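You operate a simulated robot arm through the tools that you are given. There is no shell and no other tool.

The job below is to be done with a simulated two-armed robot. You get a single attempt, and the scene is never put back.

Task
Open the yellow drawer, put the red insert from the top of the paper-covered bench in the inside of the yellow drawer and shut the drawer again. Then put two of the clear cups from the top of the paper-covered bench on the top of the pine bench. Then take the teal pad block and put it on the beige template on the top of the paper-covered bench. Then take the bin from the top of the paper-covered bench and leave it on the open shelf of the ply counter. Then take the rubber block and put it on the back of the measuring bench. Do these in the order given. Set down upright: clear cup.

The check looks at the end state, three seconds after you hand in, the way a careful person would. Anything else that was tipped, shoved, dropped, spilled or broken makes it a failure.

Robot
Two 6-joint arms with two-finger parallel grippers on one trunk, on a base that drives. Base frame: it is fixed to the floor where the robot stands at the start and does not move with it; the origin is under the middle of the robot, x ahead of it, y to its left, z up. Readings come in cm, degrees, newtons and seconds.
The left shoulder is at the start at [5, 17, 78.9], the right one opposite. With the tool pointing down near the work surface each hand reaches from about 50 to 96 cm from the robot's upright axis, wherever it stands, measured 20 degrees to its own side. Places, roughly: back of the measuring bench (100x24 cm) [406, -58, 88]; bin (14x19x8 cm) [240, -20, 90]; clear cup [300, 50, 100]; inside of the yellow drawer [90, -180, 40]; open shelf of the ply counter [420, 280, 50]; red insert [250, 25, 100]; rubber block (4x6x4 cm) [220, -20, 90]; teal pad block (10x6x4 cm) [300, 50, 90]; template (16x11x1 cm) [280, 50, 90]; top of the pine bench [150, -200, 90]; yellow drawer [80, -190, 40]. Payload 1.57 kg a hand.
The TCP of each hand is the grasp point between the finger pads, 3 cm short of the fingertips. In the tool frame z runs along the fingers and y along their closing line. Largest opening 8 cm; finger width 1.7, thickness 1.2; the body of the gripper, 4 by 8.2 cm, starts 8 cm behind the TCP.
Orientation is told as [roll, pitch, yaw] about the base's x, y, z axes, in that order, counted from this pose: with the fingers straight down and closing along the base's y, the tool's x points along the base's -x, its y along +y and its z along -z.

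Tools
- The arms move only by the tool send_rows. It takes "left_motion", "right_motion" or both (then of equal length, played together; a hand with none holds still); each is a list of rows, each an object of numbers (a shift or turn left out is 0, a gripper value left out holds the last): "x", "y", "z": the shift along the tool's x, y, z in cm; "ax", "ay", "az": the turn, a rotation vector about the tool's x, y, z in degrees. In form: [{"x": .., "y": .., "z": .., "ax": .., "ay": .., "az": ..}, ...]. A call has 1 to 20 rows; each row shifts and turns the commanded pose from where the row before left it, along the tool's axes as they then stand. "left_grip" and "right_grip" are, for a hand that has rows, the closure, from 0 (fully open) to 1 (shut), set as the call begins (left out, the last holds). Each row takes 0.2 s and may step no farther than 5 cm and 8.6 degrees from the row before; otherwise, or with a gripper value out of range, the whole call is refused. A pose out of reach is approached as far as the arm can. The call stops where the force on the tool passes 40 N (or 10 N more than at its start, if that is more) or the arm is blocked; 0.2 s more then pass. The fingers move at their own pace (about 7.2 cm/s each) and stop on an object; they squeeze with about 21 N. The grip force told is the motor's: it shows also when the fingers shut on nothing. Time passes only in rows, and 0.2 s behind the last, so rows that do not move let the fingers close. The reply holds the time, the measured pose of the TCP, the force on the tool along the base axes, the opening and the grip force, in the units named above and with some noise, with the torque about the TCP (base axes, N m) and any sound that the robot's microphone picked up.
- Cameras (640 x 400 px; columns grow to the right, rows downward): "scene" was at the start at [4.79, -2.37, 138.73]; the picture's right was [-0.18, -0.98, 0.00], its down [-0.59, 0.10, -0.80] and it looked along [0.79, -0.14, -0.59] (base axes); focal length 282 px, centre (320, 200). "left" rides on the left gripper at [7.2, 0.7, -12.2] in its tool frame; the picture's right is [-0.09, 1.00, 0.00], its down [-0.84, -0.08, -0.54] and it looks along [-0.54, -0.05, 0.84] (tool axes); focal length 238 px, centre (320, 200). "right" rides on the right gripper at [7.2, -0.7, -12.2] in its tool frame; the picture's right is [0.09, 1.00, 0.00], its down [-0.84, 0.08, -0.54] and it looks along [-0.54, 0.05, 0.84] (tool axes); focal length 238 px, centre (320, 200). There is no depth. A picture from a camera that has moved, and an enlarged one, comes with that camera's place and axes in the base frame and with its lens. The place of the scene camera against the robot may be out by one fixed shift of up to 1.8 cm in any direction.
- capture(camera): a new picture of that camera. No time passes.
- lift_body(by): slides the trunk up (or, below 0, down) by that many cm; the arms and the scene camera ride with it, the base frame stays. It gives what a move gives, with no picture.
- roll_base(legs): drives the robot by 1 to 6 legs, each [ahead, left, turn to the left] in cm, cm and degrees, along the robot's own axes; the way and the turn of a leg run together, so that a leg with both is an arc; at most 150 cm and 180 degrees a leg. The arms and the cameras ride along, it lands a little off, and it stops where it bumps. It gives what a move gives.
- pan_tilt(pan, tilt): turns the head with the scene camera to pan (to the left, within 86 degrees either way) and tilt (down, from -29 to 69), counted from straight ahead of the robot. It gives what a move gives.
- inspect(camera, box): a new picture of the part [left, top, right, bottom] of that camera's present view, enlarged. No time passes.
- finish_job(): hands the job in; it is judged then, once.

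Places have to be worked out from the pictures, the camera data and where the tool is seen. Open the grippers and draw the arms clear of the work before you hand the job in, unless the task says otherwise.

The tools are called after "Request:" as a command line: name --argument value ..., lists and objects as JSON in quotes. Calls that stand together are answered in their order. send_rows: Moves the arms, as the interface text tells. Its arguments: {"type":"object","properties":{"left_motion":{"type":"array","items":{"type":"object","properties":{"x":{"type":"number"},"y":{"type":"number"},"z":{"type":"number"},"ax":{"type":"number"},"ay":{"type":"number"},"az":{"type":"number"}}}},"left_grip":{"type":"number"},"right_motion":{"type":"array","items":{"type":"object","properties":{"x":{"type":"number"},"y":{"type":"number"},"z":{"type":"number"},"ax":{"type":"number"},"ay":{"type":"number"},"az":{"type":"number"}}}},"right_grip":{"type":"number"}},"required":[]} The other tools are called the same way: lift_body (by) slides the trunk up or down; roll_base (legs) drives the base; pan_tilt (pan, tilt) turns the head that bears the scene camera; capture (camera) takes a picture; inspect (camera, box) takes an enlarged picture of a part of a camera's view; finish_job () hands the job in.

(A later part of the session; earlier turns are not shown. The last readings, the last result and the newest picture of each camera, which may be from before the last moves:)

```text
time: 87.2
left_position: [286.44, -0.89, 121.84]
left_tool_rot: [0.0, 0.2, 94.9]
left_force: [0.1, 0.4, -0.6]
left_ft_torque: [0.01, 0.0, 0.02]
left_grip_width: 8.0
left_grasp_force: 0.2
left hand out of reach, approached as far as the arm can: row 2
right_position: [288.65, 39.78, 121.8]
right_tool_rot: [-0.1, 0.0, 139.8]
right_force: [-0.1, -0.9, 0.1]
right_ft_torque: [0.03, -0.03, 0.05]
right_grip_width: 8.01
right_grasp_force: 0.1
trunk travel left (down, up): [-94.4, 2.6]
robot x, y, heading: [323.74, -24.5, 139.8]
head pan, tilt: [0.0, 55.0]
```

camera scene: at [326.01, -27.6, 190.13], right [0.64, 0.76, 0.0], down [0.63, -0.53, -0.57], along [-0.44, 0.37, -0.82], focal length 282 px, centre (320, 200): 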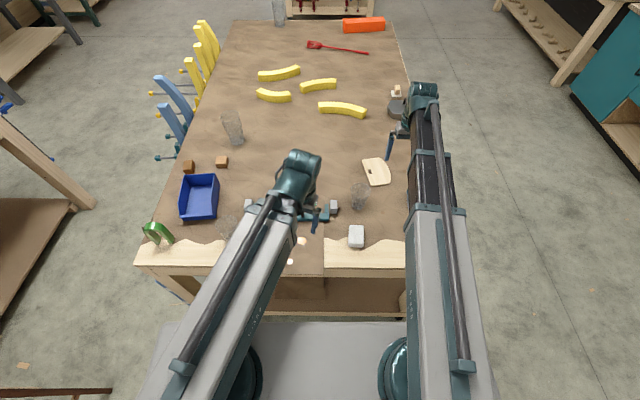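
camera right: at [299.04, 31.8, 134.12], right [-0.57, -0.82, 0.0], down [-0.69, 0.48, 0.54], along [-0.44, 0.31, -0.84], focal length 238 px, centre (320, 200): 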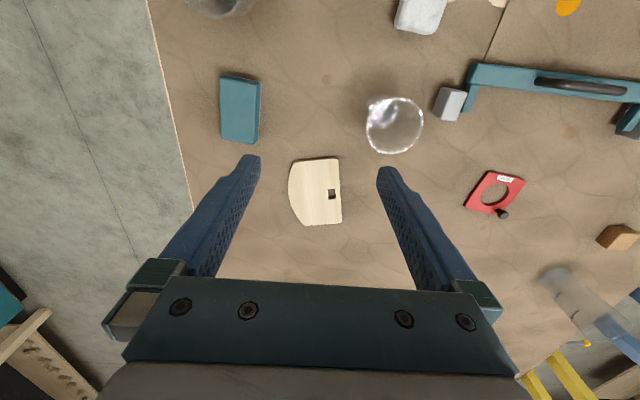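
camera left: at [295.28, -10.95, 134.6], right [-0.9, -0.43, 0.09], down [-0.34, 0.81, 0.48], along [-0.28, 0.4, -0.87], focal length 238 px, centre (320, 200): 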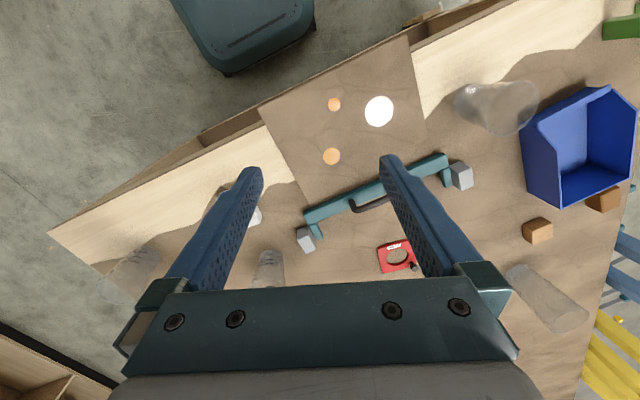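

The hand is now straight down with yaw 95. I move it above the insert's knob at about z=112 and look with the wrist camera.

Request:
send_rows --left_motion '[{"x": -2.05, "y": 3.36, "z": 1.0}, {"x": -2.05, "y": 3.36, "z": 1.0}, {"x": -2.05, "y": 3.36, "z": 1.0}, {"x": -2.05, "y": 3.36, "z": 1.0}, {"x": -2.05, "y": 3.36, "z": 1.0}, {"x": -2.05, "y": 3.36, "z": 1.0}, {"x": -2.05, "y": 3.36, "z": 1.0}, {"x": -2.05, "y": 3.36, "z": 1.0}, {"x": -2.05, "y": 3.36, "z": 1.0}, {"x": -2.05, "y": 3.36, "z": 1.0}]'

Request:
capture --camera "left"

Request:
capture --camera "right"

```text
time: 89.4
left_position: [251.03, 16.39, 121.79]
left_tool_rot: [0.0, 0.1, 94.9]
left_force: [-0.1, 0.6, 0.2]
left_ft_torque: [-0.02, 0.02, 0.04]
left_grip_width: 8.0
left_grasp_force: 0.0
left hand out of reach, approached as far as the arm can: row 1, 2, 3, 4, 5, 6, 7, 8, 9, 10
right_position: [288.59, 39.86, 121.79]
right_tool_rot: [-0.1, 0.0, 139.9]
right_force: [0.0, -0.1, -0.7]
right_ft_torque: [0.01, 0.03, -0.02]
right_grip_width: 7.99
right_grasp_force: 0.1
trunk travel left (down, up): [-94.4, 2.6]
robot x, y, heading: [323.35, -25.2, 140.1]
head pan, tilt: [0.0, 55.0]
```

```text
taken
camera left: at [250.89, 9.16, 134.01], right [-1.0, 0.01, 0.0], down [0.0, 0.84, 0.54], along [0.0, 0.54, -0.84], focal length 238 px, centre (320, 200)
```

left: 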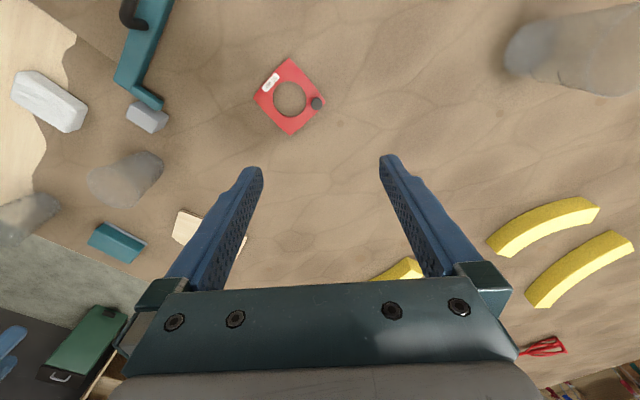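

```text
taken
camera right: at [294.38, 35.63, 134.08], right [-0.57, -0.82, 0.0], down [-0.69, 0.48, 0.54], along [-0.44, 0.31, -0.84], focal length 238 px, centre (320, 200)
```

right: 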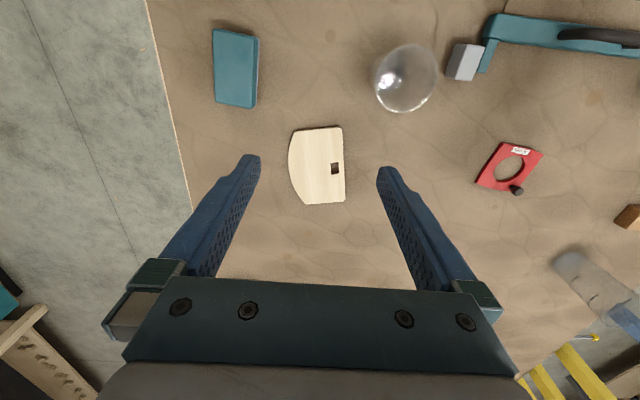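

The arm cannot go lower relative to the shoulder, so I'll need the trunk for descent. The knob lies right under the left hand ([251.2, 16.9]); first I raise the right hand so it stays clear when the trunk goes down.

Request:
send_rows --right_motion '[{"z": -5}, {"z": -5}, {"z": -5}, {"z": -5}, {"z": -5}]'

```text
time: 90.6
left_position: [251.09, 16.41, 121.84]
left_tool_rot: [-0.1, 0.2, 95.0]
left_force: [0.3, 0.0, 0.0]
left_ft_torque: [0.05, -0.02, 0.0]
left_grip_width: 7.99
left_grasp_force: 0.0
right_position: [288.53, 39.76, 121.97]
right_tool_rot: [-0.2, 0.0, 139.8]
right_force: [0.6, -0.3, 0.1]
right_ft_torque: [0.01, -0.01, 0.02]
right_grip_width: 7.99
right_grasp_force: 0.1
right hand out of reach, approached as far as the arm can: row 1, 2, 3, 4, 5
trunk travel left (down, up): [-94.4, 2.6]
robot x, y, heading: [323.9, -25.19, 139.5]
head pan, tilt: [0.0, 55.0]
```

Hands seem unable to change height on their own. I test on the right hand whether tilting the wrist changes its height, which tells me how to park it.

Request:
send_rows --right_motion '[{"ay": 8}, {"ay": 8}, {"ay": 8}, {"ay": 8}]'

Request:
capture --camera "right"

Request:
capture --camera "scene"

```text
time: 91.6
left_position: [251.07, 16.31, 121.92]
left_tool_rot: [-0.1, 0.2, 95.0]
left_force: [0.7, 0.2, -0.5]
left_ft_torque: [0.01, 0.02, 0.05]
left_grip_width: 8.02
left_grasp_force: 0.0
right_position: [288.6, 39.9, 124.04]
right_tool_rot: [-0.4, 25.6, 139.8]
right_force: [0.3, 0.1, 0.0]
right_ft_torque: [0.02, 0.03, -0.01]
right_grip_width: 7.99
right_grasp_force: 0.0
right hand out of reach, approached as far as the arm can: row 2, 3, 4
trunk travel left (down, up): [-94.4, 2.6]
robot x, y, heading: [323.51, -25.36, 140.0]
head pan, tilt: [0.0, 55.0]
```

```text
taken
camera right: at [290.0, 39.5, 138.21], right [-0.58, -0.82, 0.03], down [-0.81, 0.58, 0.13], along [-0.12, 0.05, -0.99], focal length 238 px, centre (320, 200)
```

right: 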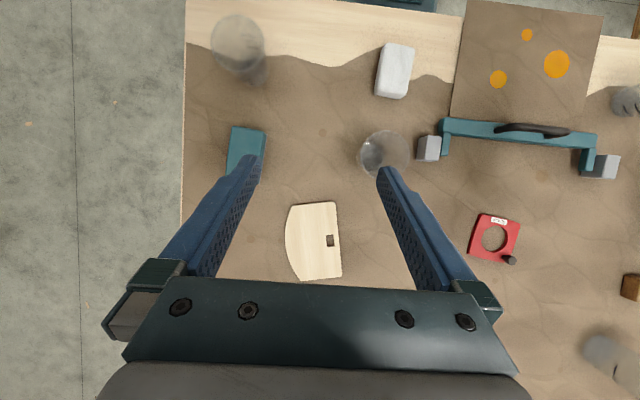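

```text
taken
camera scene: at [321.53, -23.81, 190.13], right [0.64, 0.76, 0.0], down [0.63, -0.53, -0.57], along [-0.44, 0.37, -0.82], focal length 282 px, centre (320, 200)
```

scene: 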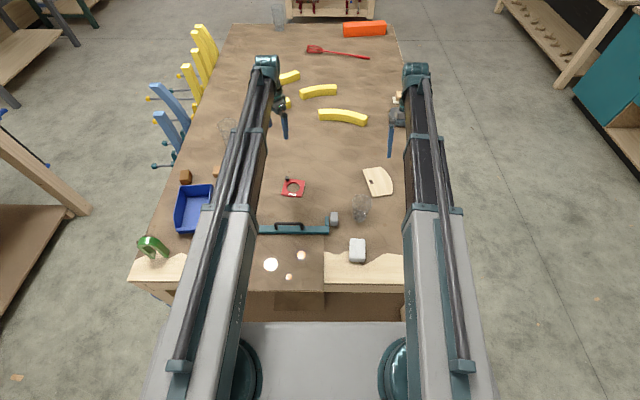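

Tilting works: the wrist sits about 21 cm above the TCP, and the height is set by the trunk alone. I'll tilt the right hand so its fingers point forward (raising its TCP about 20 cm) before lowering the trunk.

Request:
send_rows --right_motion '[{"ay": -8}, {"ay": -8}, {"ay": -8}, {"ay": -8}, {"ay": -8}, {"ay": -8}, {"ay": -8}, {"ay": -8}, {"ay": -8}, {"ay": -8}, {"ay": -8}, {"ay": -8}, {"ay": -8}, {"ay": -8}]'

Request:
capture --camera "scene"

```text
time: 94.6
left_position: [251.11, 16.24, 121.82]
left_tool_rot: [0.0, 0.1, 95.1]
left_force: [-0.9, -0.1, 0.5]
left_ft_torque: [0.01, -0.01, -0.01]
left_grip_width: 8.02
left_grasp_force: 0.0
right_position: [288.63, 39.88, 142.45]
right_tool_rot: [-5.3, -86.3, 145.3]
right_force: [0.0, 0.7, 0.0]
right_ft_torque: [0.02, 0.04, -0.01]
right_grip_width: 8.0
right_grasp_force: 0.0
right hand out of reach, approached as far as the arm can: row 1, 2, 3, 5, 6, 7, 8, 9, 10, 11, 12, 13, 14
trunk travel left (down, up): [-94.4, 2.6]
robot x, y, heading: [323.38, -25.06, 140.2]
head pan, tilt: [0.0, 55.0]
```

```text
taken
camera scene: at [321.49, -23.78, 190.13], right [0.64, 0.76, 0.0], down [0.63, -0.53, -0.57], along [-0.44, 0.37, -0.82], focal length 282 px, centre (320, 200)
```

scene: 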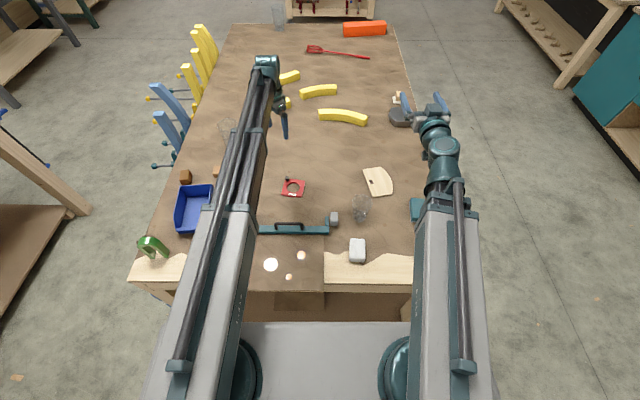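

The right hand is clear. I lower the trunk 18 cm first, then check the knob alignment.

Request:
lift_body --by -18

Request:
send_rows --left_motion '[{"x": -0.5, "y": -0.1}]'

Request:
capture --camera "left"

```text
time: 96.6
left_position: [251.2, 16.33, 103.92]
left_tool_rot: [0.1, 0.0, 95.1]
left_force: [-0.5, -0.8, 0.1]
left_ft_torque: [0.02, 0.0, 0.03]
left_grip_width: 8.01
left_grasp_force: 0.0
right_position: [288.7, 39.84, 124.45]
right_tool_rot: [-5.6, -86.2, 145.6]
right_force: [0.3, 0.3, 0.0]
right_ft_torque: [-0.02, 0.0, -0.02]
right_grip_width: 7.97
right_grasp_force: 0.0
trunk travel left (down, up): [-76.4, 20.6]
robot x, y, heading: [323.8, -24.46, 139.6]
head pan, tilt: [0.0, 55.0]
```

```text
time: 97.0
left_position: [251.27, 16.78, 103.81]
left_tool_rot: [0.0, 0.2, 95.1]
left_force: [0.4, -0.6, -0.6]
left_ft_torque: [0.01, 0.0, 0.01]
left_grip_width: 7.98
left_grasp_force: 0.1
right_position: [288.74, 39.89, 124.37]
right_tool_rot: [-5.5, -86.1, 145.6]
right_force: [0.0, -0.5, -0.4]
right_ft_torque: [0.0, -0.01, -0.01]
right_grip_width: 7.99
right_grasp_force: 0.0
trunk travel left (down, up): [-76.4, 20.6]
robot x, y, heading: [323.69, -25.15, 139.9]
head pan, tilt: [0.0, 55.0]
```

```text
taken
camera left: at [251.13, 9.57, 116.07], right [-1.0, 0.0, 0.0], down [0.0, 0.84, 0.54], along [0.0, 0.54, -0.84], focal length 238 px, centre (320, 200)
```

left: 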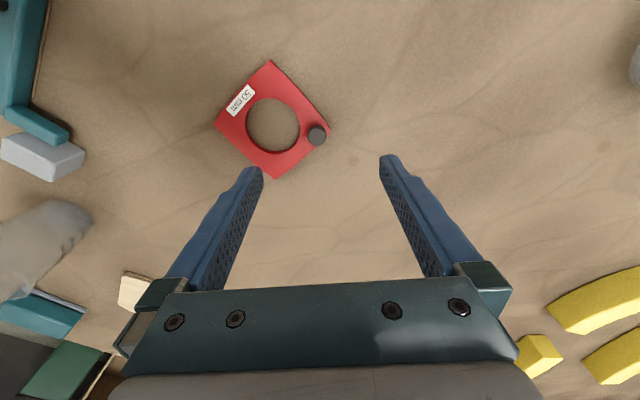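

The knob stays aligned at [251.4, 16.8]. I lower 8.5 cm more and check clearance before closing.

Request:
lift_body --by -8.5

Request:
capture --camera "left"

Request:
inspect --camera "left" --box '[200, 110, 440, 260]'

```text
time: 98.2
left_position: [251.19, 16.87, 95.49]
left_tool_rot: [0.0, 0.1, 95.0]
left_force: [0.2, 0.1, 0.0]
left_ft_torque: [0.03, 0.0, -0.03]
left_grip_width: 7.98
left_grasp_force: 0.0
right_position: [288.69, 39.84, 116.0]
right_tool_rot: [-5.6, -86.3, 145.5]
right_force: [-0.6, 0.5, 0.7]
right_ft_torque: [0.0, 0.02, 0.0]
right_grip_width: 7.98
right_grasp_force: 0.0
trunk travel left (down, up): [-67.9, 29.1]
robot x, y, heading: [323.79, -25.2, 140.0]
head pan, tilt: [0.0, 55.0]
```

```text
taken
camera left: at [251.13, 9.55, 107.58], right [-1.0, 0.0, 0.0], down [0.0, 0.84, 0.54], along [0.0, 0.54, -0.84], focal length 238 px, centre (320, 200)
```

left: 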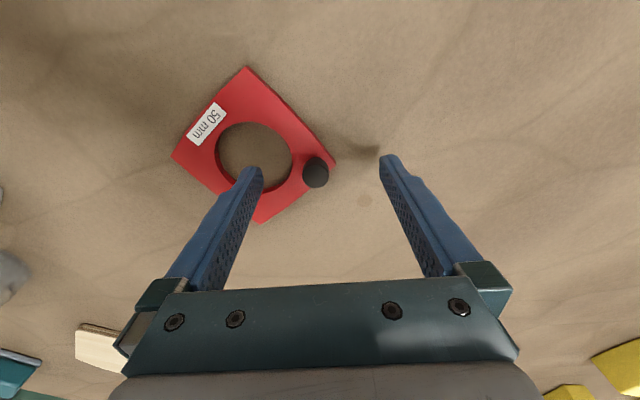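

```text
2.67 times, centred on (320, 185) of left
camera zoom: at [251.13, 9.55, 107.58], right [-1.0, 0.0, 0.0], down [0.0, 0.84, 0.54], along [0.0, 0.54, -0.84], focal length 636 px, centre (320, 240)
```

zoom: 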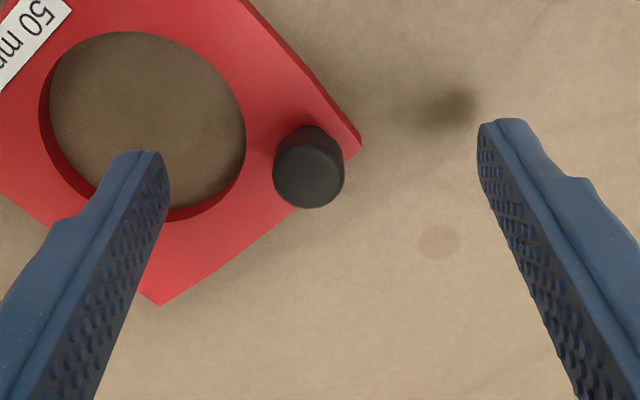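

The knob sits between the fingertips. I lower 1.3 cm more and close the left gripper on it.

Request:
lift_body --by -1.3

Request:
send_rows --left_motion '[{}, {}, {}, {}, {}]' --left_grip 1

Request:
capture --camera "left"

```text
time: 98.8
left_position: [251.16, 16.8, 94.1]
left_tool_rot: [0.1, 0.1, 95.0]
left_force: [0.7, 0.2, -0.4]
left_ft_torque: [-0.05, 0.01, 0.0]
left_grip_width: 7.99
left_grasp_force: 0.1
right_position: [288.64, 39.92, 114.6]
right_tool_rot: [-5.6, -86.3, 145.6]
right_force: [-1.0, -0.4, -0.1]
right_ft_torque: [0.05, 0.02, 0.01]
right_grip_width: 8.02
right_grasp_force: 0.1
trunk travel left (down, up): [-66.6, 30.4]
robot x, y, heading: [323.83, -25.0, 140.0]
head pan, tilt: [0.0, 55.0]
```

```text
time: 100.0
left_position: [251.32, 16.81, 94.05]
left_tool_rot: [0.0, 0.2, 95.1]
left_force: [-1.6, 0.3, 1.8]
left_ft_torque: [-0.03, -0.18, 0.0]
left_grip_width: 1.78
left_grasp_force: 20.5
right_position: [288.66, 39.9, 114.7]
right_tool_rot: [-5.6, -86.2, 145.5]
right_force: [-0.5, 0.3, 0.3]
right_ft_torque: [0.0, 0.01, -0.02]
right_grip_width: 7.98
right_grasp_force: 0.1
trunk travel left (down, up): [-66.6, 30.4]
robot x, y, heading: [323.59, -24.76, 139.5]
head pan, tilt: [0.0, 55.0]
```

```text
taken
camera left: at [251.12, 9.55, 106.27], right [-1.0, 0.0, 0.0], down [0.0, 0.84, 0.54], along [0.0, 0.54, -0.84], focal length 238 px, centre (320, 200)
```

left: 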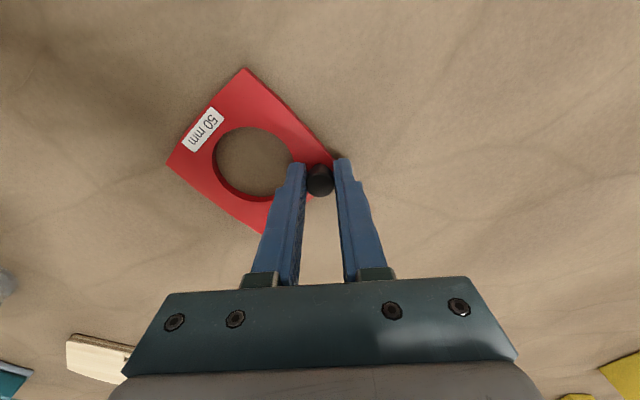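

Gripped with width 1.78 cm and 20 N. I lift the trunk 3 cm and check the insert comes along.

Request:
lift_body --by 4

Request:
capture --camera "left"

```text
time: 100.8
left_position: [251.16, 16.75, 97.97]
left_tool_rot: [0.1, 0.1, 95.0]
left_force: [0.5, 0.1, -1.1]
left_ft_torque: [-0.01, 0.03, 0.02]
left_grip_width: 1.8
left_grasp_force: 20.7
right_position: [288.64, 39.87, 118.62]
right_tool_rot: [-5.4, -86.2, 145.5]
right_force: [0.0, -0.2, -0.1]
right_ft_torque: [-0.03, -0.01, -0.02]
right_grip_width: 8.01
right_grasp_force: 0.0
trunk travel left (down, up): [-70.6, 26.4]
robot x, y, heading: [323.96, -24.71, 139.8]
head pan, tilt: [0.0, 55.0]
```

```text
taken
camera left: at [251.11, 9.57, 110.25], right [-1.0, 0.0, 0.0], down [0.0, 0.84, 0.54], along [0.0, 0.54, -0.84], focal length 238 px, centre (320, 200)
```

left: 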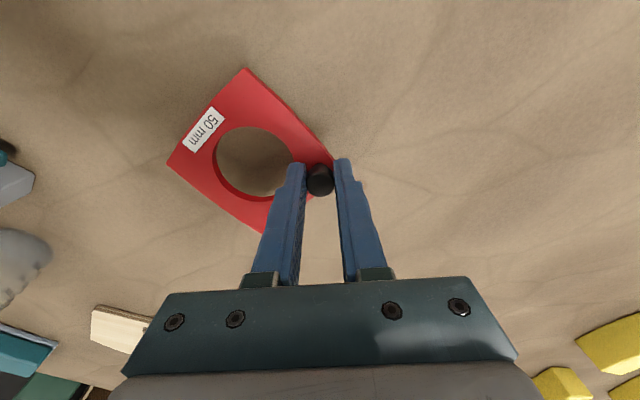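

The insert lifted cleanly. I raise the trunk fully, draw the left hand in, and leave the gap the way I came.

Request:
lift_body --by 26

Request:
send_rows --left_motion '[{"x": 3.2, "y": -3.16}, {"x": 3.2, "y": -3.16}, {"x": 3.2, "y": -3.16}, {"x": 3.2, "y": -3.16}, {"x": 3.2, "y": -3.16}]'

Request:
roll_base --legs '[[-6, 0, 0], [0, -120, 0], [0, 0, 90], [0, -150, 0]]'

Request:
capture --camera "left"

```text
time: 103.5
left_position: [251.1, 16.78, 124.18]
left_tool_rot: [-0.1, 0.1, 95.1]
left_force: [-0.1, 0.0, -0.3]
left_ft_torque: [0.0, 0.04, -0.02]
left_grip_width: 1.78
left_grasp_force: 20.6
right_position: [288.72, 39.96, 144.68]
right_tool_rot: [-5.5, -86.3, 145.5]
right_force: [0.0, 0.2, 0.2]
right_ft_torque: [-0.05, -0.05, -0.04]
right_grip_width: 8.0
right_grasp_force: 0.0
trunk travel left (down, up): [-96.6, 0.4]
robot x, y, heading: [323.73, -25.55, 140.1]
head pan, tilt: [0.0, 55.0]
```

```text
time: 104.7
left_position: [268.54, 1.85, 124.15]
left_tool_rot: [0.1, 0.1, 95.0]
left_force: [-0.6, -0.5, -0.3]
left_ft_torque: [-0.01, 0.02, 0.0]
left_grip_width: 1.73
left_grasp_force: 20.7
right_position: [288.83, 39.83, 144.69]
right_tool_rot: [-5.7, -86.3, 145.7]
right_force: [-0.3, 0.6, 0.5]
right_ft_torque: [0.02, -0.02, 0.01]
right_grip_width: 7.98
right_grasp_force: 0.0
trunk travel left (down, up): [-96.6, 0.4]
robot x, y, heading: [323.6, -25.29, 140.0]
head pan, tilt: [0.0, 55.0]
```

```text
time: 122.0
left_position: [270.03, 105.64, 124.01]
left_tool_rot: [0.0, 0.2, -177.0]
left_force: [-0.6, 0.0, -0.3]
left_ft_torque: [-0.01, -0.02, -0.01]
left_grip_width: 1.79
left_grasp_force: 20.6
right_position: [232.72, 126.94, 144.67]
right_tool_rot: [-5.4, -86.2, -126.6]
right_force: [-1.4, 0.1, 0.4]
right_ft_torque: [-0.03, -0.04, 0.01]
right_grip_width: 8.01
right_grasp_force: 0.0
trunk travel left (down, up): [-96.6, 0.4]
robot x, y, heading: [298.69, 160.04, -132.1]
head pan, tilt: [0.0, 55.0]
```

```text
taken
camera left: at [277.17, 105.29, 136.27], right [-0.04, -1.0, 0.0], down [-0.84, 0.03, 0.54], along [-0.54, 0.02, -0.84], focal length 238 px, centre (320, 200)
```

left: 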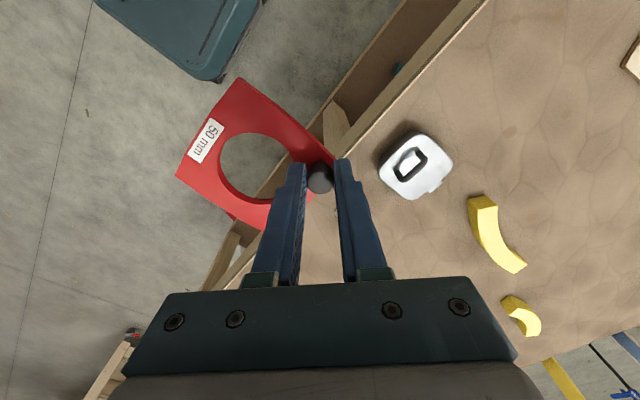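

The insert is held steadily. I continue around the left end of the paper bench toward the pine bench.

Request:
roll_base --legs '[[0, -150, 0], [0, -25, 0], [150, 0, 0], [150, 0, 0]]'

Request:
pan_tilt --pan 0 --tilt 35

Request:
capture --camera "scene"

Request:
pan_tilt --pan 50 --tilt 35

Request:
capture --camera "scene"

```text
time: 144.8
left_position: [-53.01, -8.22, 123.97]
left_tool_rot: [0.0, 0.1, -175.2]
left_force: [-0.6, 0.4, -1.6]
left_ft_torque: [-0.02, -0.04, 0.02]
left_grip_width: 1.72
left_grasp_force: 20.9
right_position: [-90.9, 12.2, 144.65]
right_tool_rot: [-5.4, -86.2, -124.8]
right_force: [0.3, 0.2, -0.3]
right_ft_torque: [-0.01, 0.02, 0.02]
right_grip_width: 8.01
right_grasp_force: 0.0
trunk travel left (down, up): [-96.6, 0.4]
robot x, y, heading: [-26.56, 47.16, -130.5]
head pan, tilt: [0.0, 55.0]
```

```text
time: 145.6
left_position: [-53.07, -8.25, 124.06]
left_tool_rot: [0.1, 0.2, -175.1]
left_force: [0.4, 0.6, -0.6]
left_ft_torque: [0.0, 0.02, -0.02]
left_grip_width: 1.74
left_grasp_force: 21.2
right_position: [-90.97, 12.14, 144.61]
right_tool_rot: [-5.4, -86.2, -124.8]
right_force: [0.3, -0.2, 0.5]
right_ft_torque: [-0.01, -0.03, -0.01]
right_grip_width: 8.02
right_grasp_force: 0.0
trunk travel left (down, up): [-96.6, 0.4]
robot x, y, heading: [-25.81, 46.93, -130.3]
head pan, tilt: [0.0, 35.0]
```

```text
taken
camera scene: at [-28.9, 42.5, 195.14], right [-0.76, 0.65, 0.0], down [0.37, 0.44, -0.82], along [-0.53, -0.62, -0.57], focal length 282 px, centre (320, 200)
```

scene: 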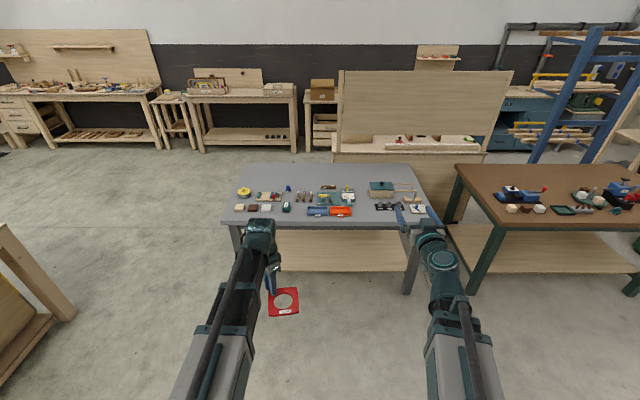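

```text
time: 146.8
left_position: [-53.09, -8.25, 124.1]
left_tool_rot: [0.0, 0.2, -175.1]
left_force: [-0.6, 0.9, 0.0]
left_ft_torque: [-0.02, -0.01, 0.02]
left_grip_width: 1.75
left_grasp_force: 21.0
right_position: [-90.93, 12.03, 144.64]
right_tool_rot: [-5.4, -86.2, -124.8]
right_force: [-0.4, -1.0, 0.9]
right_ft_torque: [-0.02, 0.01, 0.0]
right_grip_width: 8.01
right_grasp_force: 0.0
trunk travel left (down, up): [-96.6, 0.4]
robot x, y, heading: [-25.9, 46.87, -130.3]
head pan, tilt: [50.0, 35.0]
```

```text
taken
camera scene: at [-21.72, 40.54, 195.15], right [-0.99, -0.17, 0.0], down [-0.1, 0.57, -0.82], along [0.14, -0.81, -0.57], focal length 282 px, centre (320, 200)
```

scene: 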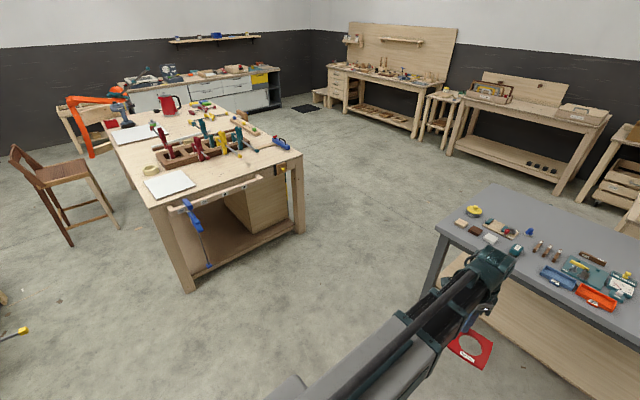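

The path between the grey table and the pine bench is about 1.2 m wide. I drive down the middle of it and look at the pine bench's right side for the yellow drawer.

Request:
roll_base --legs '[[0, 0, 40.3], [107, 6, 0], [130, 0, 0]]'

Request:
pan_tilt --pan 60 --tilt 40

Request:
capture --camera "scene"

Request:
pan_tilt --pan 0 --tilt 35

Request:
capture --camera "scene"

```text
time: 160.5
left_position: [-3.52, -253.13, 124.1]
left_tool_rot: [0.0, 0.1, -134.2]
left_force: [-0.5, -0.4, -1.1]
left_ft_torque: [0.02, 0.0, -0.01]
left_grip_width: 1.71
left_grasp_force: 20.5
right_position: [-45.62, -262.59, 144.67]
right_tool_rot: [-5.4, -86.1, -83.9]
right_force: [0.6, 1.1, 0.3]
right_ft_torque: [0.02, 0.0, 0.03]
right_grip_width: 8.0
right_grasp_force: 0.0
trunk travel left (down, up): [-96.6, 0.4]
robot x, y, heading: [-19.34, -193.6, -89.6]
head pan, tilt: [50.0, 35.0]
```

```text
time: 161.2
left_position: [-3.68, -253.14, 124.16]
left_tool_rot: [0.0, 0.1, -134.3]
left_force: [-0.1, -0.3, -1.1]
left_ft_torque: [0.0, -0.02, 0.03]
left_grip_width: 1.73
left_grasp_force: 20.9
right_position: [-45.62, -262.47, 144.67]
right_tool_rot: [-5.3, -86.3, -84.0]
right_force: [0.6, 0.2, -0.2]
right_ft_torque: [-0.01, -0.04, -0.01]
right_grip_width: 8.0
right_grasp_force: 0.1
trunk travel left (down, up): [-96.6, 0.4]
robot x, y, heading: [-19.23, -193.53, -89.3]
head pan, tilt: [60.0, 40.0]
```

```text
taken
camera scene: at [-11.7, -194.64, 194.4], right [-0.49, -0.87, 0.0], down [-0.56, 0.32, -0.77], along [0.67, -0.38, -0.64], focal length 282 px, centre (320, 200)
```

scene: 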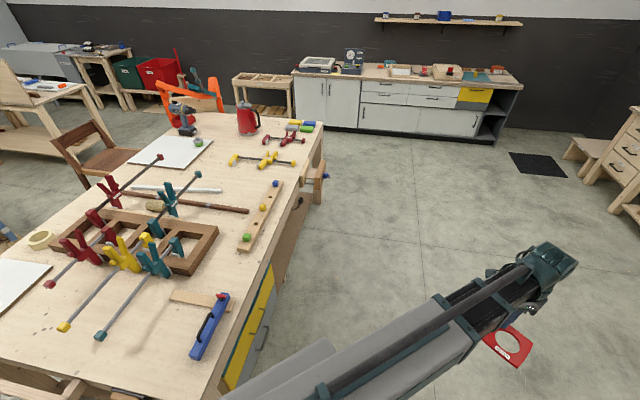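

```text
time: 162.5
left_position: [-3.63, -253.05, 124.0]
left_tool_rot: [0.1, 0.1, -134.2]
left_force: [0.6, -0.2, -0.3]
left_ft_torque: [-0.01, -0.02, 0.01]
left_grip_width: 1.71
left_grasp_force: 21.0
right_position: [-45.6, -262.52, 144.56]
right_tool_rot: [-5.5, -86.2, -83.9]
right_force: [-0.1, -0.3, 0.9]
right_ft_torque: [-0.06, -0.03, -0.02]
right_grip_width: 8.0
right_grasp_force: 0.1
trunk travel left (down, up): [-96.6, 0.4]
robot x, y, heading: [-19.34, -193.55, -89.6]
head pan, tilt: [0.0, 35.0]
```

```text
taken
camera scene: at [-19.01, -199.27, 195.15], right [-1.0, -0.01, 0.0], down [-0.01, 0.57, -0.82], along [0.01, -0.82, -0.57], focal length 282 px, centre (320, 200)
```

scene: 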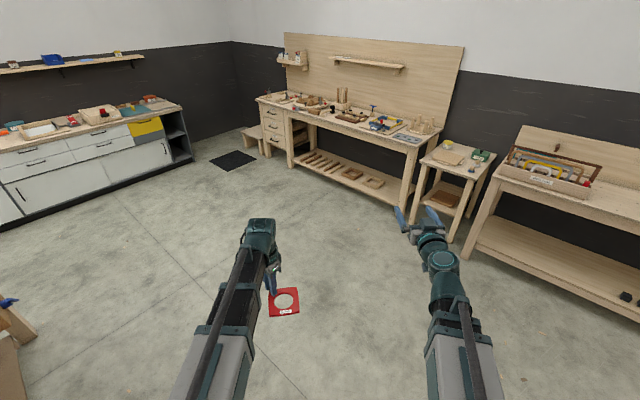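

The yellow-fronted cabinet is on the pine bench's right side. I drive ahead and turn to face it from about 1 m.

Request:
roll_base --legs '[[70, 0, 0], [0, 0, 138.6]]'

Request:
pan_tilt --pan 0 --tilt 45

Request:
capture --camera "scene"

Request:
pan_tilt --pan -25 --tilt 45

Request:
capture --camera "scene"

```text
time: 172.1
left_position: [8.15, -208.01, 124.05]
left_tool_rot: [0.1, 0.1, 5.6]
left_force: [0.2, -0.6, 0.1]
left_ft_torque: [0.04, 0.02, -0.02]
left_grip_width: 1.72
left_grasp_force: 21.1
right_position: [46.24, -227.88, 144.65]
right_tool_rot: [-5.5, -86.2, 56.0]
right_force: [-0.3, -0.3, 0.6]
right_ft_torque: [-0.02, -0.01, 0.0]
right_grip_width: 7.98
right_grasp_force: 0.0
trunk travel left (down, up): [-96.6, 0.4]
robot x, y, heading: [-18.33, -263.82, 50.4]
head pan, tilt: [0.0, 35.0]
```

```text
time: 172.8
left_position: [8.08, -207.96, 124.19]
left_tool_rot: [0.1, 0.1, 5.7]
left_force: [-0.4, -0.3, -0.7]
left_ft_torque: [0.0, 0.02, -0.01]
left_grip_width: 1.72
left_grasp_force: 20.6
right_position: [46.25, -227.9, 144.54]
right_tool_rot: [-5.4, -86.3, 55.8]
right_force: [-0.3, -0.4, 0.0]
right_ft_torque: [-0.02, 0.0, 0.0]
right_grip_width: 7.99
right_grasp_force: 0.0
trunk travel left (down, up): [-96.6, 0.4]
robot x, y, heading: [-18.73, -263.44, 50.3]
head pan, tilt: [0.0, 45.0]
```

```text
taken
camera scene: at [-15.51, -261.17, 193.67], right [0.77, -0.64, 0.0], down [-0.45, -0.54, -0.71], along [0.45, 0.55, -0.71], focal length 282 px, centre (320, 200)
```

scene: 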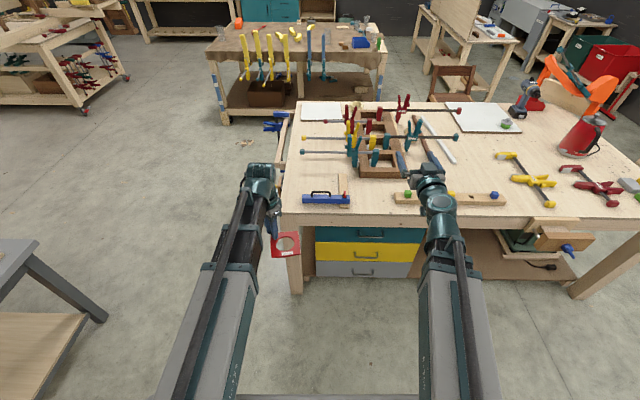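

```text
time: 173.7
left_position: [8.14, -208.1, 124.21]
left_tool_rot: [0.1, 0.1, 5.5]
left_force: [-1.0, -0.5, -1.4]
left_ft_torque: [0.02, 0.0, 0.0]
left_grip_width: 1.74
left_grasp_force: 20.8
right_position: [46.21, -227.83, 144.7]
right_tool_rot: [-5.4, -86.2, 55.8]
right_force: [-0.2, -0.7, -0.2]
right_ft_torque: [0.01, -0.06, -0.01]
right_grip_width: 8.01
right_grasp_force: 0.0
trunk travel left (down, up): [-96.6, 0.4]
robot x, y, heading: [-18.16, -263.96, 50.5]
head pan, tilt: [-25.0, 45.0]
```

```text
taken
camera scene: at [-13.35, -263.94, 193.67], right [0.43, -0.9, 0.0], down [-0.64, -0.3, -0.71], along [0.64, 0.3, -0.71], focal length 282 px, centre (320, 200)
```

scene: 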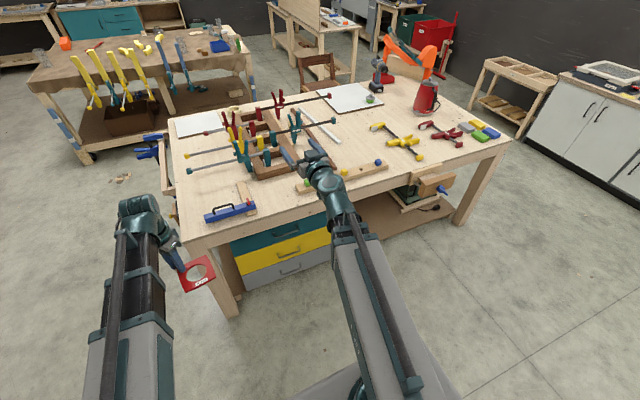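

I see a three-drawer unit; the yellow drawer is the middle one. I zoom in on it to measure the handle.

Request:
inspect --camera "scene" --box '[170, 190, 370, 315]'

Request:
pan_tilt --pan 0 --tilt 45

Request:
inspect --camera "scene" --box '[270, 190, 470, 315]'

```text
3.20 times, centred on (270, 252) of scene
camera zoom: at [-13.35, -263.94, 193.67], right [0.43, -0.9, 0.0], down [-0.64, -0.3, -0.71], along [0.64, 0.3, -0.71], focal length 902 px, centre (480, 32)
```

zoom: 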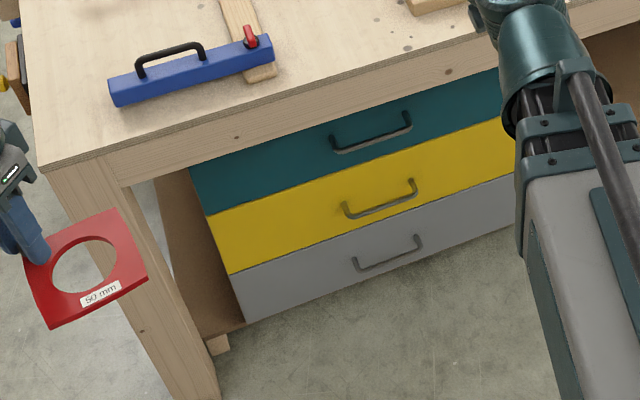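

```text
time: 174.6
left_position: [8.15, -207.96, 124.02]
left_tool_rot: [0.0, 0.0, 5.6]
left_force: [0.0, 0.2, -0.6]
left_ft_torque: [0.05, 0.04, -0.02]
left_grip_width: 1.74
left_grasp_force: 21.3
right_position: [46.21, -227.78, 144.68]
right_tool_rot: [-5.3, -86.2, 55.9]
right_force: [-0.4, -0.3, 0.1]
right_ft_torque: [0.0, 0.05, -0.01]
right_grip_width: 7.99
right_grasp_force: 0.0
trunk travel left (down, up): [-96.6, 0.4]
robot x, y, heading: [-18.33, -263.19, 50.6]
head pan, tilt: [0.0, 45.0]
```

```text
3.20 times, centred on (370, 252) of scene
camera zoom: at [-15.51, -261.17, 193.67], right [0.77, -0.64, 0.0], down [-0.45, -0.54, -0.71], along [0.45, 0.54, -0.71], focal length 902 px, centre (160, 32)
```

zoom: 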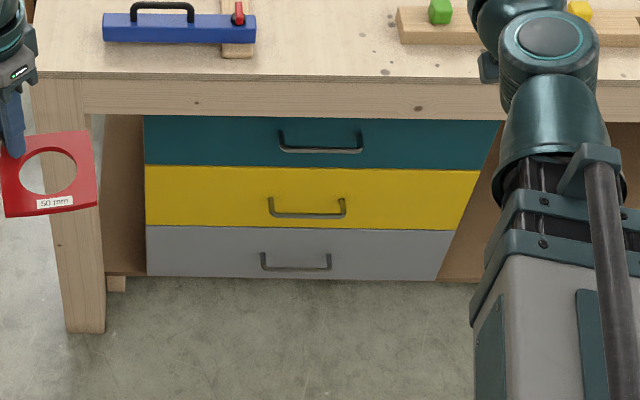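

The handle is a horizontal bar at about [72, -201.5, 39], and a teal handle above it means I should grip it with a tilted hand, fingers above and below the bar. I drive 20 cm closer and 10 cm to the right first.

Request:
roll_base --legs '[[20, -10, 0]]'

Request:
send_rows --right_motion '[{"ay": 8}, {"ay": 8}, {"ay": 8}, {"ay": 8}, {"ay": 4}, {"az": 8.5}, {"az": 8.5}, {"az": 8.5}, {"az": 8.5}, {"az": 8.5}, {"az": 8.5}, {"az": 8.5}, {"az": 8.5}, {"az": 8.5}, {"az": 8.5}, {"az": 5}]'

```text
time: 176.3
left_position: [28.23, -198.73, 123.92]
left_tool_rot: [0.0, 0.1, 5.9]
left_force: [0.0, 0.7, 0.0]
left_ft_torque: [0.0, 0.06, -0.02]
left_grip_width: 1.74
left_grasp_force: 20.2
right_position: [66.48, -218.24, 144.49]
right_tool_rot: [-4.8, -86.1, 55.8]
right_force: [-0.1, 0.0, 0.2]
right_ft_torque: [0.02, 0.0, 0.02]
right_grip_width: 7.99
right_grasp_force: 0.0
trunk travel left (down, up): [-96.6, 0.4]
robot x, y, heading: [2.0, -254.46, 50.7]
head pan, tilt: [0.0, 45.0]
```

```text
time: 179.7
left_position: [28.09, -198.83, 124.07]
left_tool_rot: [0.1, 0.0, 6.0]
left_force: [0.3, 0.8, -1.0]
left_ft_torque: [0.06, 0.07, -0.04]
left_grip_width: 1.75
left_grasp_force: 20.7
right_position: [66.46, -218.48, 131.99]
right_tool_rot: [50.3, -0.3, -39.2]
right_force: [0.6, -0.7, 0.5]
right_ft_torque: [0.01, -0.01, 0.0]
right_grip_width: 7.99
right_grasp_force: 0.0
right hand out of reach, approached as far as the arm can: row 1, 2, 3, 4, 5
trunk travel left (down, up): [-96.6, 0.4]
robot x, y, heading: [1.78, -254.34, 50.8]
head pan, tilt: [0.0, 45.0]
```

The right hand is tilted 50° with its fingers stacked vertically. I lower the trunk in steps and use the right wrist camera to find the yellow handle.

Request:
lift_body --by -40

Request:
lift_body --by -40

Request:
capture --camera "right"

Request:
pan_tilt --pan 0 --tilt 40

Request:
capture --camera "scene"

```text
time: 183.5
left_position: [28.0, -198.85, 83.99]
left_tool_rot: [0.0, 0.1, 6.0]
left_force: [0.0, -0.1, -1.1]
left_ft_torque: [0.02, 0.04, 0.0]
left_grip_width: 1.74
left_grasp_force: 21.0
right_position: [66.48, -218.46, 91.97]
right_tool_rot: [50.3, -0.5, -39.0]
right_force: [0.9, -1.2, 0.5]
right_ft_torque: [0.0, -0.01, 0.01]
right_grip_width: 8.0
right_grasp_force: 0.1
trunk travel left (down, up): [-56.6, 40.4]
robot x, y, heading: [1.96, -254.64, 50.9]
head pan, tilt: [0.0, 45.0]
```

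```text
time: 187.4
left_position: [28.17, -198.85, 44.03]
left_tool_rot: [0.0, 0.0, 6.0]
left_force: [-0.6, -0.2, -0.2]
left_ft_torque: [0.05, 0.02, 0.0]
left_grip_width: 1.71
left_grasp_force: 21.0
right_position: [66.5, -218.36, 51.96]
right_tool_rot: [50.3, -0.3, -39.0]
right_force: [0.9, -0.7, -0.1]
right_ft_torque: [-0.01, -0.02, 0.02]
right_grip_width: 7.98
right_grasp_force: 0.1
trunk travel left (down, up): [-16.6, 80.4]
robot x, y, heading: [1.84, -254.82, 51.1]
head pan, tilt: [0.0, 45.0]
```

```text
taken
camera right: at [54.6, -221.5, 59.31], right [0.33, 0.55, 0.77], down [0.42, -0.81, 0.41], along [0.85, 0.19, -0.49], focal length 238 px, centre (320, 200)
```

right: 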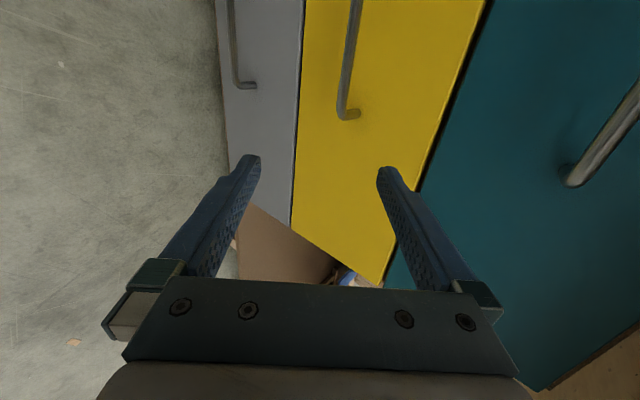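

```text
time: 188.0
left_position: [28.09, -198.88, 44.0]
left_tool_rot: [0.0, 0.1, 6.0]
left_force: [-0.4, -0.6, 0.3]
left_ft_torque: [0.0, -0.01, -0.02]
left_grip_width: 1.73
left_grasp_force: 21.1
right_position: [66.44, -218.4, 51.97]
right_tool_rot: [50.3, -0.4, -39.0]
right_force: [-0.1, 0.1, 0.2]
right_ft_torque: [0.01, -0.02, -0.01]
right_grip_width: 8.03
right_grasp_force: 0.0
trunk travel left (down, up): [-16.6, 80.4]
robot x, y, heading: [2.17, -254.54, 50.6]
head pan, tilt: [0.0, 40.0]
```

```text
taken
camera scene: at [5.04, -251.86, 114.39], right [0.78, -0.63, 0.0], down [-0.41, -0.5, -0.77], along [0.48, 0.59, -0.64], focal length 282 px, centre (320, 200)
```

scene: 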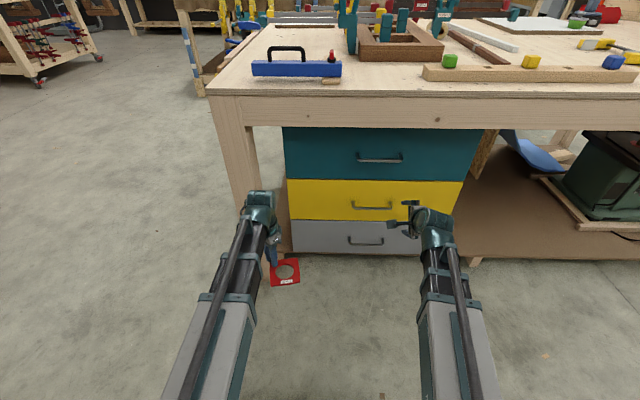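

The right camera sees the yellow handle's right end; I estimate the bar at z≈42.7, about 16 cm ahead and 7 cm left of the hand. I tilt the hand to about 70°, shift left 7 cm, and look again.

Request:
send_rows --right_motion '[{"ax": -6.6}, {"ax": -6.6}, {"ax": -6.6}, {"x": 3.5}, {"x": 3.5}]'

Request:
capture --camera "right"

```text
time: 189.2
left_position: [27.95, -198.76, 43.99]
left_tool_rot: [0.0, 0.0, 6.1]
left_force: [0.3, 0.0, 0.5]
left_ft_torque: [0.02, 0.02, 0.01]
left_grip_width: 1.69
left_grasp_force: 20.5
right_position: [60.89, -214.31, 58.53]
right_tool_rot: [70.1, -0.4, -39.1]
right_force: [0.1, -0.4, -0.2]
right_ft_torque: [-0.04, -0.03, 0.0]
right_grip_width: 8.03
right_grasp_force: 0.0
right hand out of reach, approached as far as the arm can: row 1, 2, 3
trunk travel left (down, up): [-16.6, 80.4]
robot x, y, heading: [1.86, -254.33, 50.8]
head pan, tilt: [0.0, 40.0]
```

```text
taken
camera right: at [48.0, -218.81, 62.13], right [0.14, 0.32, 0.94], down [0.34, -0.9, 0.26], along [0.93, 0.29, -0.23], focal length 238 px, centre (320, 200)
```

right: 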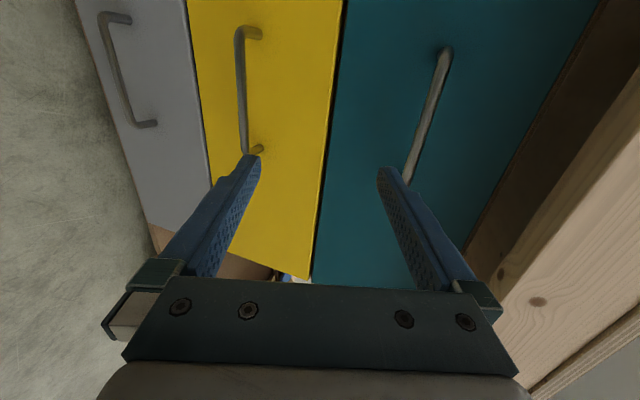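

The bar is at about [69.4, -202.4, 43.5], standing 4 cm off the drawer front. I partly close the gripper, center it and lower the trunk 14.5 cm to align vertically.

Request:
send_rows --right_motion '[{"x": 0.9}, {}, {}]' --right_grip 0.44

Request:
lift_body --by -14.5

Request:
capture --camera "right"

```text
time: 190.0
left_position: [28.03, -198.8, 44.05]
left_tool_rot: [0.0, 0.1, 6.0]
left_force: [-0.8, 0.4, -0.4]
left_ft_torque: [0.06, 0.01, -0.05]
left_grip_width: 1.73
left_grasp_force: 20.1
right_position: [60.34, -213.66, 58.68]
right_tool_rot: [69.9, -0.5, -39.1]
right_force: [0.9, 0.3, 0.0]
right_ft_torque: [0.0, 0.02, 0.05]
right_grip_width: 4.49
right_grasp_force: 0.1
trunk travel left (down, up): [-16.6, 80.4]
robot x, y, heading: [2.42, -254.76, 50.8]
head pan, tilt: [0.0, 40.0]
```

```text
time: 191.7
left_position: [28.1, -198.84, 29.57]
left_tool_rot: [0.0, 0.1, 6.0]
left_force: [0.4, 0.2, -0.2]
left_ft_torque: [0.01, -0.04, -0.01]
left_grip_width: 1.74
left_grasp_force: 20.9
right_position: [60.35, -213.66, 44.0]
right_tool_rot: [70.0, -0.4, -38.9]
right_force: [-0.9, 0.2, 0.3]
right_ft_torque: [-0.03, -0.01, 0.0]
right_grip_width: 4.52
right_grasp_force: 0.0
trunk travel left (down, up): [-2.1, 94.9]
robot x, y, heading: [1.95, -254.63, 51.0]
head pan, tilt: [0.0, 40.0]
```

```text
taken
camera right: at [47.34, -218.21, 47.61], right [0.14, 0.33, 0.94], down [0.34, -0.9, 0.26], along [0.93, 0.29, -0.24], focal length 238 px, centre (320, 200)
```

right: 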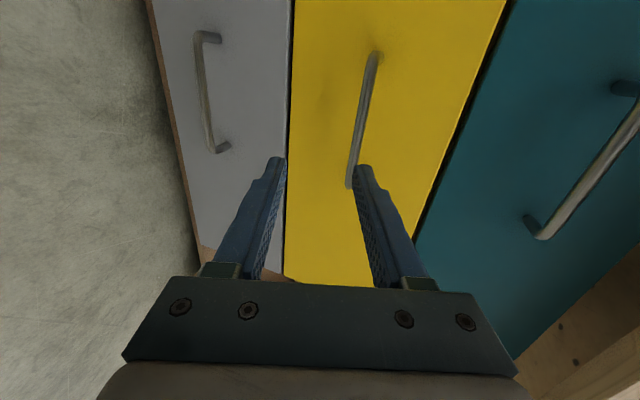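

The bar's height (43.4) matches the hand. I move forward 13.2 cm so that the bar goes between the fingers.

Request:
send_rows --right_motion '[{"z": 3.1, "y": 1.13}, {"z": 3.1, "y": 1.13}, {"z": 3.1, "y": 1.13}, {"z": 2.1, "y": 0.77}]'

Request:
capture --camera "right"

```text
time: 192.7
left_position: [28.13, -198.73, 29.57]
left_tool_rot: [0.1, 0.1, 6.0]
left_force: [0.6, -0.9, 0.1]
left_ft_torque: [0.01, 0.01, -0.01]
left_grip_width: 1.7
left_grasp_force: 20.9
right_position: [68.01, -204.32, 44.14]
right_tool_rot: [70.2, -0.4, -39.2]
right_force: [0.5, -0.1, -0.3]
right_ft_torque: [-0.03, -0.01, 0.01]
right_grip_width: 4.49
right_grasp_force: 0.1
right hand out of reach, approached as far as the arm can: row 4
trunk travel left (down, up): [-2.1, 94.9]
robot x, y, heading: [1.72, -254.53, 50.8]
head pan, tilt: [0.0, 40.0]
```

```text
taken
camera right: at [54.94, -208.86, 47.62], right [0.14, 0.32, 0.94], down [0.34, -0.9, 0.26], along [0.93, 0.29, -0.23], focal length 238 px, centre (320, 200)
```

right: 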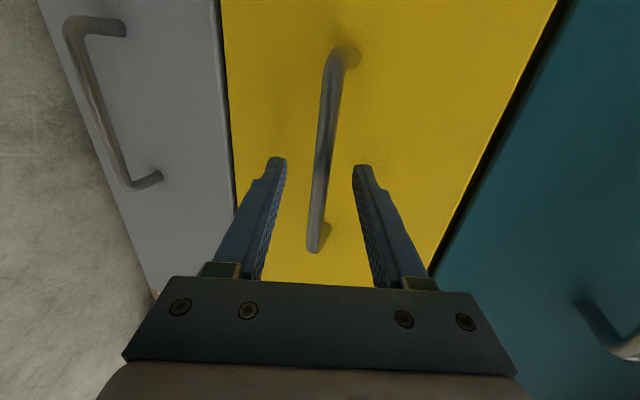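

The bar is between the fingers but close to the tips. I move 1 cm further and close the gripper on it.

Request:
send_rows --right_motion '[{"z": 1.0, "y": 0.36}]'

Request:
send_rows --right_motion '[{}, {}, {}, {}, {}]' --right_grip 1

Request:
capture --camera "right"

```text
time: 193.1
left_position: [27.96, -198.89, 29.56]
left_tool_rot: [0.0, 0.0, 6.0]
left_force: [0.1, -0.2, -0.5]
left_ft_torque: [-0.01, 0.02, 0.01]
left_grip_width: 1.72
left_grasp_force: 20.6
right_position: [68.44, -203.5, 43.95]
right_tool_rot: [69.9, -0.3, -39.0]
right_force: [-0.1, 0.9, 0.6]
right_ft_torque: [0.01, -0.03, -0.01]
right_grip_width: 4.48
right_grasp_force: 0.1
trunk travel left (down, up): [-2.1, 94.9]
robot x, y, heading: [1.96, -254.55, 50.7]
head pan, tilt: [0.0, 40.0]
```

```text
time: 194.3
left_position: [27.98, -198.77, 29.52]
left_tool_rot: [0.0, 0.2, 6.0]
left_force: [0.6, -0.1, -0.8]
left_ft_torque: [0.01, 0.02, 0.0]
left_grip_width: 1.74
left_grasp_force: 20.7
right_position: [68.69, -203.57, 43.86]
right_tool_rot: [69.6, -0.2, -39.0]
right_force: [-5.9, -6.6, -13.6]
right_ft_torque: [0.18, 0.51, -0.13]
right_grip_width: 1.17
right_grasp_force: 29.2
trunk travel left (down, up): [-2.1, 94.9]
robot x, y, heading: [1.91, -254.25, 50.7]
head pan, tilt: [0.0, 40.0]
```

```text
taken
camera right: at [55.63, -208.1, 47.5], right [0.14, 0.33, 0.93], down [0.35, -0.9, 0.26], along [0.93, 0.29, -0.24], focal length 238 px, centre (320, 200)
```

right: 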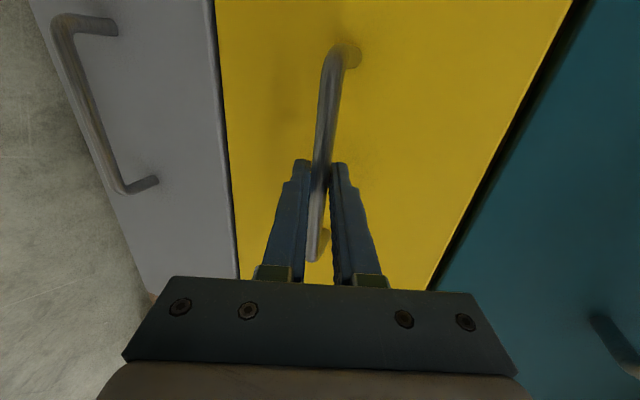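

The handle is gripped (1.17 cm). I pull back straight along the drawer's direction, 10 cm first.

Request:
send_rows --right_motion '[{"z": -1.88, "y": -0.68}, {"z": -1.88, "y": -0.68}, {"z": -1.88, "y": -0.68}, {"z": -1.88, "y": -0.68}, {"z": -1.88, "y": -0.68}]'

Request:
capture --camera "scene"

```text
time: 195.5
left_position: [28.09, -198.79, 29.55]
left_tool_rot: [0.0, 0.1, 6.0]
left_force: [0.1, -0.4, -0.1]
left_ft_torque: [0.02, 0.0, -0.01]
left_grip_width: 1.73
left_grasp_force: 21.0
right_position: [62.22, -211.04, 43.89]
right_tool_rot: [69.8, -0.3, -39.0]
right_force: [-9.2, 7.3, -18.3]
right_ft_torque: [0.19, 0.54, 0.0]
right_grip_width: 1.18
right_grasp_force: 29.8
right hand out of reach, approached as far as the arm can: row 2
trunk travel left (down, up): [-2.1, 94.9]
robot x, y, heading: [2.07, -254.28, 50.7]
head pan, tilt: [0.0, 40.0]
```

```text
taken
camera scene: at [5.1, -251.77, 99.88], right [0.78, -0.63, 0.0], down [-0.41, -0.5, -0.77], along [0.48, 0.59, -0.64], focal length 282 px, centre (320, 200)
```

scene: 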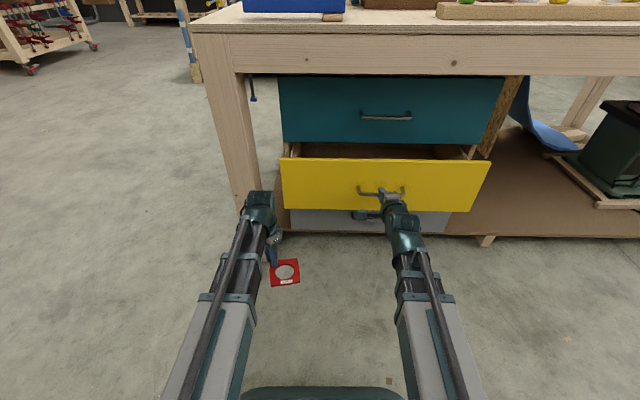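

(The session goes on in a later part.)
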